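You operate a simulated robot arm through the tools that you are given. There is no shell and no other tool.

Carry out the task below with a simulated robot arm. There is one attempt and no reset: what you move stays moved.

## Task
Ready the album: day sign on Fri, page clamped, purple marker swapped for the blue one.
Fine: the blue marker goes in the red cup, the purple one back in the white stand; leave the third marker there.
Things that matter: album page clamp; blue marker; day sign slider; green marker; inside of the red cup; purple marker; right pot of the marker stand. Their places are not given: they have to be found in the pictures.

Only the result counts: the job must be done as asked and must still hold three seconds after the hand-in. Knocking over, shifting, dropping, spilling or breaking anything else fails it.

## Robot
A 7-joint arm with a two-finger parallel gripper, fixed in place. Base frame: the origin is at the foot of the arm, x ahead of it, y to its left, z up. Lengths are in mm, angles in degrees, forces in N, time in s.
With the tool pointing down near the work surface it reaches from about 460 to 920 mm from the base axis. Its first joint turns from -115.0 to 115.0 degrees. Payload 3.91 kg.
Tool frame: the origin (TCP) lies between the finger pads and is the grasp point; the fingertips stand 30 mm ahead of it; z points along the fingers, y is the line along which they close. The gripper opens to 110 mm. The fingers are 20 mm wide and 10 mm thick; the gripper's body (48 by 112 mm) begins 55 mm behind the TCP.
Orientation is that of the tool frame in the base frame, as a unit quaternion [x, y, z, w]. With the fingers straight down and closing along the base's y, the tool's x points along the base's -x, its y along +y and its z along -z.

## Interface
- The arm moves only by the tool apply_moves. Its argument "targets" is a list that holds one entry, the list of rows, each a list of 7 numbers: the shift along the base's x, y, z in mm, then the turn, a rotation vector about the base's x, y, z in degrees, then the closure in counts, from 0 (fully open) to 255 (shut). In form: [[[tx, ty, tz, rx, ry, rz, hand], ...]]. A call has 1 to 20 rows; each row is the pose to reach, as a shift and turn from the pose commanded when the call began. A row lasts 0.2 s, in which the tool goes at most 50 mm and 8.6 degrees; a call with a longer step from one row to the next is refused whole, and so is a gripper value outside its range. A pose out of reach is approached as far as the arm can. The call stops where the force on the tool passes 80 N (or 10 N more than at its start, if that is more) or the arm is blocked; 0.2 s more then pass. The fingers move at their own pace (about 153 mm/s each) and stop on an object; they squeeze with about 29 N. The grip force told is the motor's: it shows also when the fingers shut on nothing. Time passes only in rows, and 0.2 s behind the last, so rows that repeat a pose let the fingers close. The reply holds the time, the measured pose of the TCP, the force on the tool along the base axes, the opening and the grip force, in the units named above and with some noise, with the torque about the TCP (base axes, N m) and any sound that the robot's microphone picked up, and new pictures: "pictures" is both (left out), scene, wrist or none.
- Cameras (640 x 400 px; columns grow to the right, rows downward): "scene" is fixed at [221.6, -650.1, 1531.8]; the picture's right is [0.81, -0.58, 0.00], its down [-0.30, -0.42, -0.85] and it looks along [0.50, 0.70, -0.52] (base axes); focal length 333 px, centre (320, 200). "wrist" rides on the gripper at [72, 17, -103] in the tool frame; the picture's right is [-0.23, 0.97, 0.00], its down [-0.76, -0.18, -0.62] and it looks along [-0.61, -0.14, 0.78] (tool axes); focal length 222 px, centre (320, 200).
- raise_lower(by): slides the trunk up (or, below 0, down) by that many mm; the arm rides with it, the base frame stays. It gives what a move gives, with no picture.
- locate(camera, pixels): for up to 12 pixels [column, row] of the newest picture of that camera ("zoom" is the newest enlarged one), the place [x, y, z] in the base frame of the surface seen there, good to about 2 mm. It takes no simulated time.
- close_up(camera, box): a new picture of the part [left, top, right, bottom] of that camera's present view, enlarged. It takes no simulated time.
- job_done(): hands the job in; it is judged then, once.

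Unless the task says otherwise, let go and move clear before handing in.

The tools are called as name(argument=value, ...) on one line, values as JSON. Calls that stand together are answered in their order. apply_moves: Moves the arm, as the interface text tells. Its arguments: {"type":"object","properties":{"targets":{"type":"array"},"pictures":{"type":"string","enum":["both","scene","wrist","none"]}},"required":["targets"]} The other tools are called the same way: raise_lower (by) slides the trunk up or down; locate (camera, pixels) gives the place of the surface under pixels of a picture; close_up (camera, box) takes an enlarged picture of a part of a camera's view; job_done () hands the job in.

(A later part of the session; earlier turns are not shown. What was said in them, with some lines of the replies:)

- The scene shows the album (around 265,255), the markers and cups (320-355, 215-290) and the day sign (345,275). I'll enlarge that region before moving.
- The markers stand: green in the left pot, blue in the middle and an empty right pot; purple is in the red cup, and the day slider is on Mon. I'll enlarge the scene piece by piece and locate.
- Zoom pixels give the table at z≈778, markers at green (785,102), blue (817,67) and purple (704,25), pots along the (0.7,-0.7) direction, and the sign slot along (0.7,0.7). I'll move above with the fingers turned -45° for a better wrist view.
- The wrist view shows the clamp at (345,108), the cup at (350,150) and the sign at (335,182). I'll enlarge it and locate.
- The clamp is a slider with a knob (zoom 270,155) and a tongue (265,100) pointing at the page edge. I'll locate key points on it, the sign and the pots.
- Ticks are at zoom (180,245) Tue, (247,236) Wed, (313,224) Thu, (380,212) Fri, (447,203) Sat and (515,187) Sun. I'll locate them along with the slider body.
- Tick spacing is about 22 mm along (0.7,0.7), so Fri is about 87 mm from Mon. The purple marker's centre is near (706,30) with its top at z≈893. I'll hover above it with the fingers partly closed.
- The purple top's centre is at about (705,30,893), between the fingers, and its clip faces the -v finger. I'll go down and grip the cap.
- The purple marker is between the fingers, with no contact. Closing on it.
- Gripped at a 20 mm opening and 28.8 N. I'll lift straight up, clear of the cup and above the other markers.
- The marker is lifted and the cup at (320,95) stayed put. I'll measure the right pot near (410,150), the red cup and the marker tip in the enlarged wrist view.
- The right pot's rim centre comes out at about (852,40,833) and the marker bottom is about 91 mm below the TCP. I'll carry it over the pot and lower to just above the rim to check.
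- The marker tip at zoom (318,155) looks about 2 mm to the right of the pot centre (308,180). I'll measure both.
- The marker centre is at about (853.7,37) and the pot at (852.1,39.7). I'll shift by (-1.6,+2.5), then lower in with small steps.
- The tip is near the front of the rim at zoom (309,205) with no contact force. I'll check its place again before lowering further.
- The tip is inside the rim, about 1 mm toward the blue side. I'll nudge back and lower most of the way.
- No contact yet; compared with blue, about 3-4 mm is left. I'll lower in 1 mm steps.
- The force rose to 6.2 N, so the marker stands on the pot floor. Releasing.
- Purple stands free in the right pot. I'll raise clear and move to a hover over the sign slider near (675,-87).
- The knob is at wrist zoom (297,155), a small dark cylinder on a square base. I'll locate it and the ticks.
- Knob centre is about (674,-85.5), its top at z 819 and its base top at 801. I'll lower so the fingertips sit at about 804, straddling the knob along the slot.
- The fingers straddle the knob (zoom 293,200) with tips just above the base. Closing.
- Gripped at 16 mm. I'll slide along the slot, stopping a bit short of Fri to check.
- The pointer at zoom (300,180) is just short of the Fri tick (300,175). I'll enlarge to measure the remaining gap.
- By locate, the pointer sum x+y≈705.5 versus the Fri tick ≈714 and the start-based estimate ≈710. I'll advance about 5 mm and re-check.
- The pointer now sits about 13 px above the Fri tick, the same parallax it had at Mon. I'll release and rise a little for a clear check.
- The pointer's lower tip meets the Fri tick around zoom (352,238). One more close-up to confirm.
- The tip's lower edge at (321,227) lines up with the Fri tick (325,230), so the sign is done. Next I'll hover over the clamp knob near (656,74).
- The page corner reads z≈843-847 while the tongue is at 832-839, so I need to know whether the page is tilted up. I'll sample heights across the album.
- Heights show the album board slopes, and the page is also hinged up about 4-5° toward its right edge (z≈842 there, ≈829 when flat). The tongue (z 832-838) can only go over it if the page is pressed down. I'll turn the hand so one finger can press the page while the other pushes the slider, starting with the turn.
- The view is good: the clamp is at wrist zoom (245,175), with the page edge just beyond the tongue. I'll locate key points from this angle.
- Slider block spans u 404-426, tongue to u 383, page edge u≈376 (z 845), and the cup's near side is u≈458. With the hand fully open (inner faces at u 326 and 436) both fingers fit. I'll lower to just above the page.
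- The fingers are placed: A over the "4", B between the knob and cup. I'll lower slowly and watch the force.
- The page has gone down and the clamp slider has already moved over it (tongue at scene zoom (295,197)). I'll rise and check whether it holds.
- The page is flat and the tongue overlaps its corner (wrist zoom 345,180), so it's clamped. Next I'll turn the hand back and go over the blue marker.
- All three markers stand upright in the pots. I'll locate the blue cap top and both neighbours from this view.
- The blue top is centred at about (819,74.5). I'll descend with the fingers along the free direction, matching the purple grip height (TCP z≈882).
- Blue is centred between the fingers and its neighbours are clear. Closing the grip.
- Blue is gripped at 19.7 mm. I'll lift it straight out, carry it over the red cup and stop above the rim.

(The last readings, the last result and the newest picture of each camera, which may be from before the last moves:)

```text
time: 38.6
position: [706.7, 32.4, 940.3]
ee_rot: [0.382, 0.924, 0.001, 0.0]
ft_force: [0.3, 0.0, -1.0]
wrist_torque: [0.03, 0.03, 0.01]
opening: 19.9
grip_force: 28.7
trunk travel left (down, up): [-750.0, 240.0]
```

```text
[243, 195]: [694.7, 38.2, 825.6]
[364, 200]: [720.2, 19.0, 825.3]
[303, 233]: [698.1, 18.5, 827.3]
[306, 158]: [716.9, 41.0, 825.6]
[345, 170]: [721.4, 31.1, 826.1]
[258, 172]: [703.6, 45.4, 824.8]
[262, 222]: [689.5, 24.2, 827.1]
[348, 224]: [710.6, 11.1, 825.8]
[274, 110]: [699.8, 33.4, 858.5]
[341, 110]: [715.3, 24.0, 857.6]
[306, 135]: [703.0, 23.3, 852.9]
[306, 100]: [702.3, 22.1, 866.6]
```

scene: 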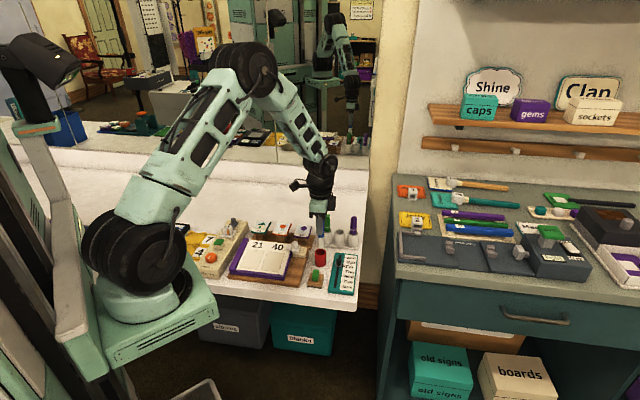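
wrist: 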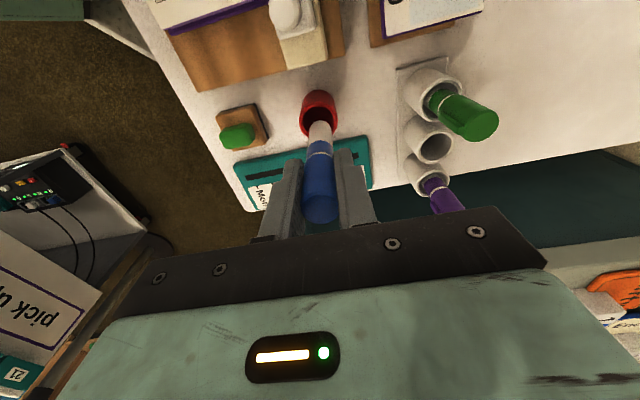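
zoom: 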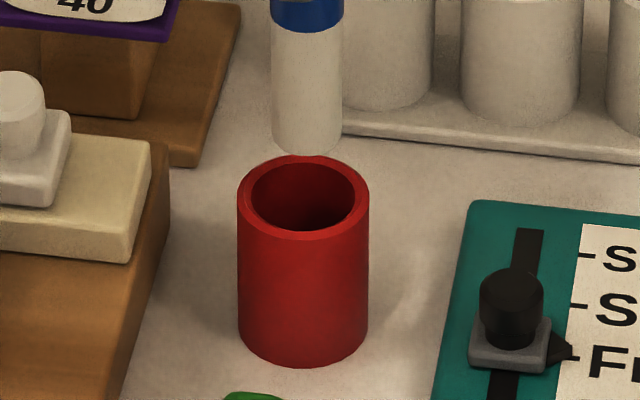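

Cup rim centre (706.9,28.6), marker tip (707.7,29.6). I'll shift by (-1,-1) and lower into the cup.

apply_moves(targets=[[[-1, -1, 0, 0, 0, 0, 255], [-1, -1, -10, 0, 0, 0, 255], [-1, -1, -20, 0, 0, 0, 255], [-1, -1, -27, 0, 0, 0, 255], [-1, -1, -27, 0, 0, 0, 255]]])

close_up(camera="wrist", box=[270, 80, 370, 180])

close_up(camera="scene", box=[308, 235, 336, 270])

```text
time: 39.8
position: [705.4, 31.0, 913.2]
ee_rot: [0.383, 0.924, 0.0, 0.0]
ft_force: [-0.2, 0.3, 0.5]
wrist_torque: [-0.03, 0.03, -0.01]
opening: 19.6
grip_force: 29.1
trunk travel left (down, up): [-750.0, 240.0]
```

scene: 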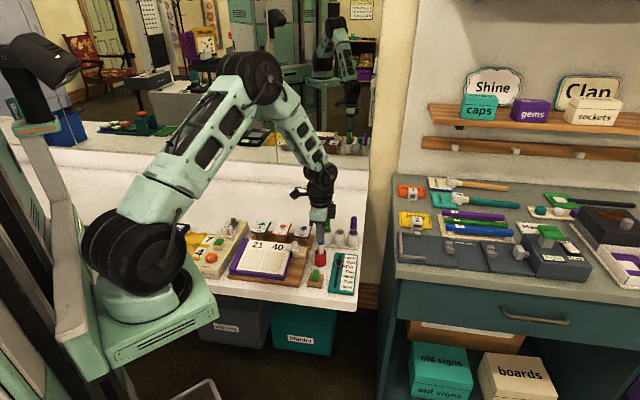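
wrist: 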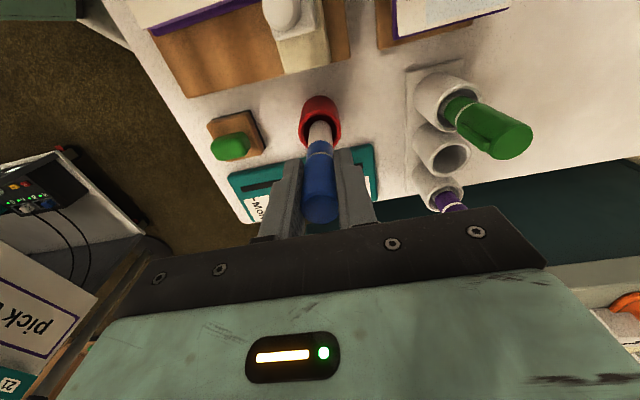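

```text
4.00 times, centred on (320, 130) of wrist
```

zoom: 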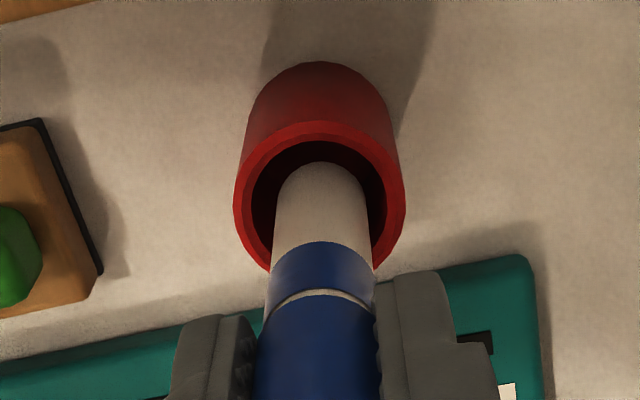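

```text
11.43 times, centred on (322, 252) of scene
```

zoom: 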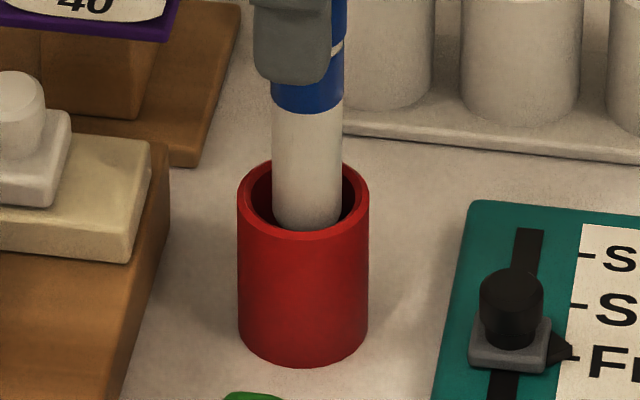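

The tip is inside the cup with gaps on both sides. I'll lower most of the rest.

apply_moves(targets=[[[-0.4, -0.4, -8, 0, 0, 0, 255], [-0.4, -0.4, -18, 0, 0, 0, 255], [-0.4, -0.4, -26, 0, 0, 0, 255], [-0.4, -0.4, -32, 0, 0, 0, 255], [-0.4, -0.4, -34, 0, 0, 0, 255], [-0.4, -0.4, -34, 0, 0, 0, 255]]], pictures="scene")

close_up(camera="scene", box=[308, 230, 336, 265])

```text
time: 41.2
position: [705.2, 29.6, 879.6]
ee_rot: [0.381, 0.925, 0.001, 0.0]
ft_force: [-1.1, 0.5, -0.4]
wrist_torque: [0.03, -0.02, 0.02]
opening: 19.7
grip_force: 28.6
trunk travel left (down, up): [-750.0, 240.0]
```

scene: 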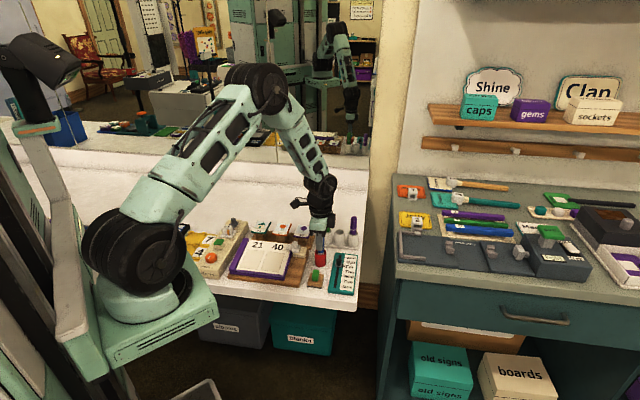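

```text
11.43 times, centred on (322, 248) of scene
```

zoom: 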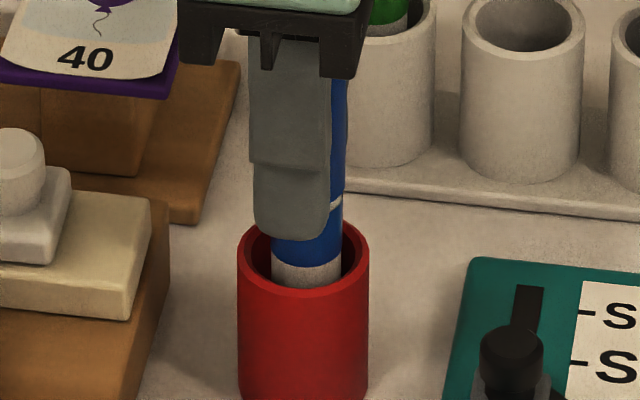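

No contact yet at z 879.6. I'll lower the last few millimetres in small steps.

apply_moves(targets=[[[0, 0, -1, 0, 0, 0, 255], [0, 0, -2, 0, 0, 0, 255], [0, 0, -2.5, 0, 0, 0, 255], [0, 0, -2.5, 0, 0, 0, 255]]], pictures="none")

```text
time: 42.2
position: [705.5, 30.8, 877.2]
ee_rot: [0.383, 0.924, 0.001, -0.001]
ft_force: [0.6, 0.3, -1.1]
wrist_torque: [0.01, 0.01, 0.0]
opening: 20.1
grip_force: 29.6
trunk travel left (down, up): [-750.0, 240.0]
```

apply_moves(targets=[[[0, 0, -0.7, 0, 0, 0, 255], [0, 0, -0.7, 0, 0, 0, 255]]], pictures="none")

```text
time: 42.8
position: [704.5, 30.4, 876.5]
ee_rot: [0.382, 0.924, 0.0, 0.0]
ft_force: [-0.2, -0.1, 0.9]
wrist_torque: [-0.02, 0.05, 0.02]
opening: 19.7
grip_force: 28.7
trunk travel left (down, up): [-750.0, 240.0]
```

apply_moves(targets=[[[0, 0, -0.6, 0, 0, 0, 255], [0, 0, -0.6, 0, 0, 0, 255]]], pictures="none")

```text
time: 43.4
position: [705.5, 30.3, 875.5]
ee_rot: [0.382, 0.924, 0.001, 0.001]
ft_force: [-0.1, -0.3, 7.1]
wrist_torque: [-0.03, 0.07, 0.03]
opening: 20.2
grip_force: 29.0
trunk travel left (down, up): [-750.0, 240.0]
```

The upward force rose to 7.1 N, so the marker is on the cup's floor. I'll ease off, open and rise straight up.

apply_moves(targets=[[[0, 0, 0.6, 0, 0, 0, 255], [0, 0, 0.6, 0, 0, 0, 200], [0, 0, 0.6, 0, 0, 0, 150], [0, 0, 0.6, 0, 0, 0, 130], [0, 0, 0.6, 0, 0, 0, 130], [0, 0, 30, 0, 0, 0, 130], [0, 0, 70, 0, 0, 0, 130], [0, 0, 115, 0, 0, 0, 130], [-30, 0, 150, 0, 0, 0, 130], [-75, 0, 170, 0, 0, 0, 130], [-75, 0, 170, 0, 0, 0, 130]]])

close_up(camera="scene", box=[210, 195, 370, 295])

close_up(camera="wrist", box=[240, 40, 480, 190])

close_up(camera="scene", box=[325, 240, 365, 295])

```text
time: 45.8
position: [629.4, 29.4, 1047.4]
ee_rot: [0.383, 0.924, 0.001, -0.001]
ft_force: [0.3, 0.1, -0.2]
wrist_torque: [-0.01, 0.01, -0.01]
opening: 54.1
grip_force: 0.1
trunk travel left (down, up): [-750.0, 240.0]
```

scene: 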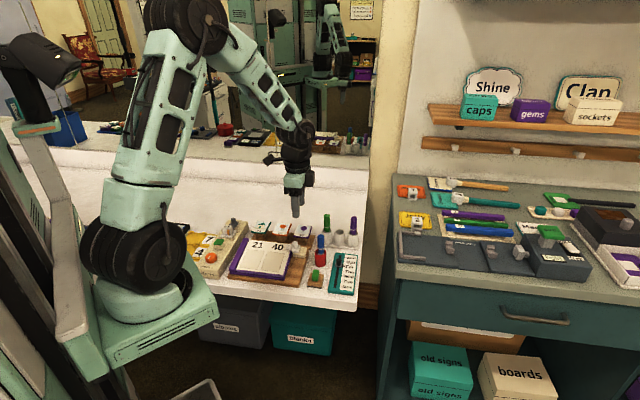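
wrist: 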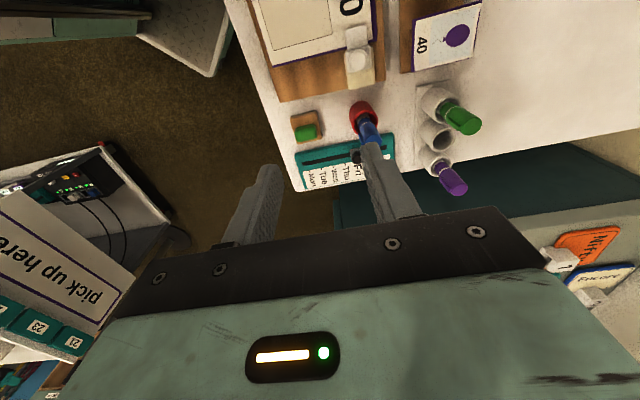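

```text
4.00 times, centred on (290, 245) of scene
```

zoom: 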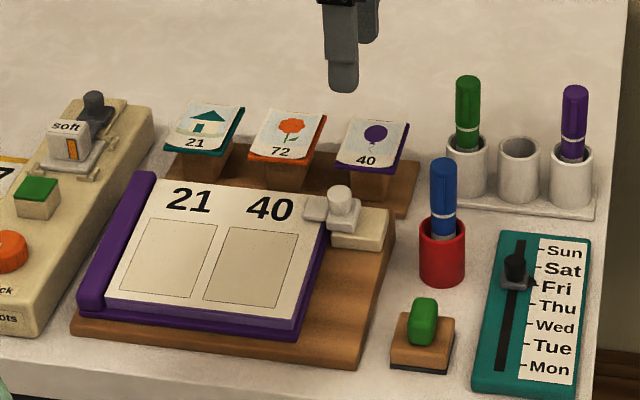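

```text
2.67 times, centred on (360, 115) of wrist
```

zoom: 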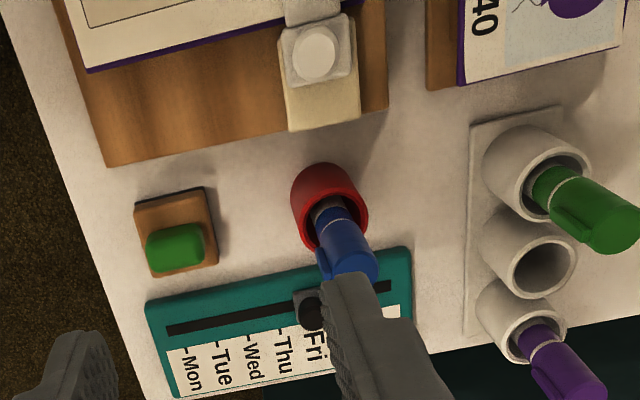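

```text
7.27 times, centred on (345, 268) of scene
```

zoom: 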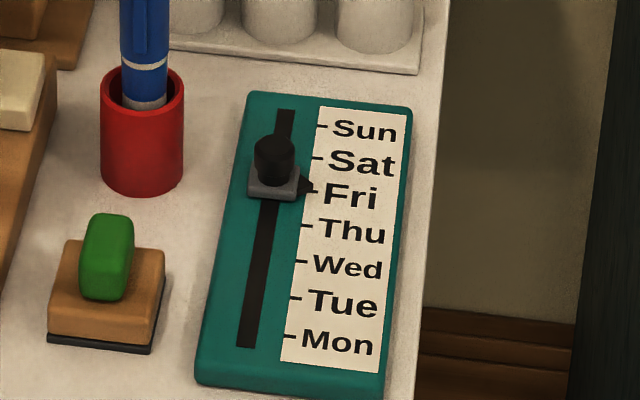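

Blue is in the red cup, purple in the right pot, green is untouched, the page is clamped and the pointer is at Fri. I'll shift slightly for an unobstructed view of the pointer.

apply_moves(targets=[[[20, 20, 0, 0, 0, 0, 130], [45, 30, 0, 0, 0, 0, 60], [45, 30, 0, 0, 0, 0, 0], [45, 30, 0, 0, 0, 0, 0]]])

close_up(camera="wrist", box=[250, 90, 390, 190])

```text
time: 46.8
position: [674.2, 61.2, 1046.7]
ee_rot: [0.383, 0.924, 0.0, 0.0]
ft_force: [-0.2, -0.2, -0.1]
wrist_torque: [0.01, 0.01, -0.01]
opening: 110.0
grip_force: 0.2
trunk travel left (down, up): [-750.0, 240.0]
```

scene: 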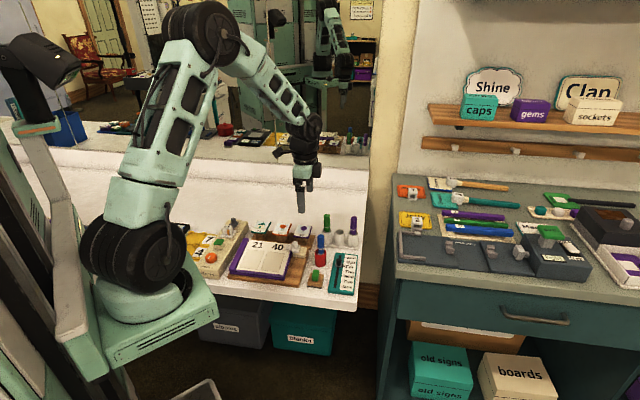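
wrist: 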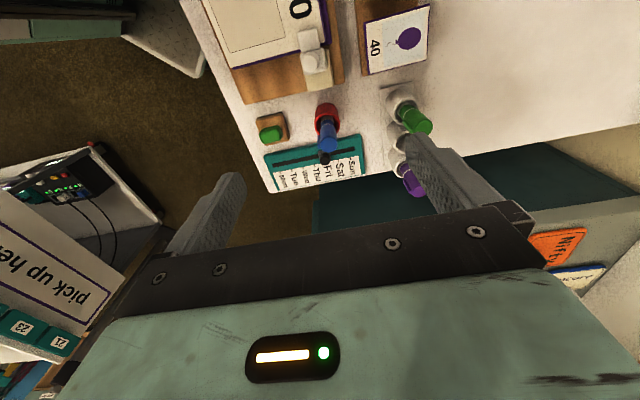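

```text
4.00 times, centred on (320, 140) of wrist
```

zoom: 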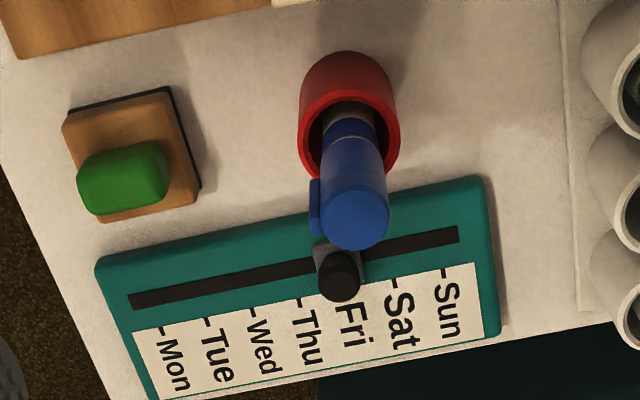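

close_up(camera="wrist", box=[305, 140, 355, 175])

close_up(camera="scene", box=[333, 254, 353, 272])

```text
11.43 times, centred on (330, 158) of wrist
```

zoom: 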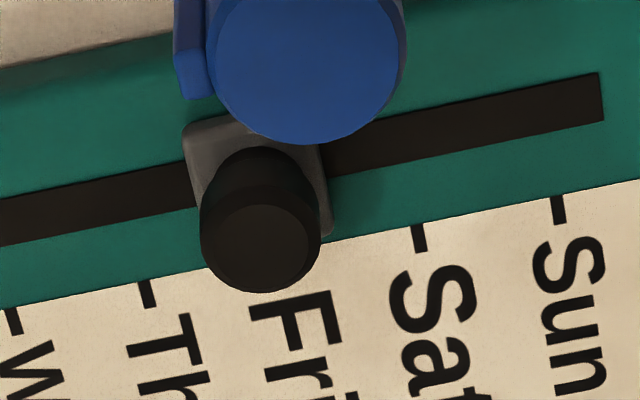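

```text
16.00 times, centred on (343, 263) of scene
```

zoom: 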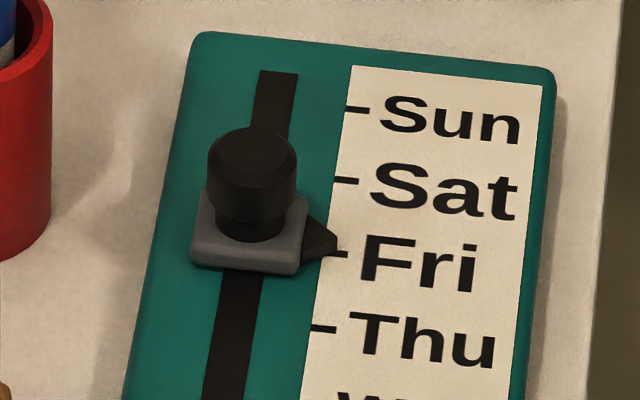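

The pointer matches the Fri tick to about 1 mm in both views (scene zoom tip (336,248) against tick (345,254)). Blue is in the cup, purple in the right pot, the page is clamped and the hand is clear and open, so I'm handing in.

job_done()

```text
The job is handed in.
```

The album is ready and the job is handed in. The hand was open and clear of everything when I did. I haven't seen the judge's result.

- **Day sign:** the slider is on Fri, and its pointer matches the tick to about 1 mm in both camera views.
- **Page clamp:** the page was standing slightly up at its right edge, so I pressed it down with one finger. The clamp then slid over the corner by itself and held after I lifted away.
- **Markers:** blue now stands in the red cup and purple in the right pot of the white stand. The green one was left where it was.

In the last pictures, nothing else on the table had been knocked over or visibly shifted.
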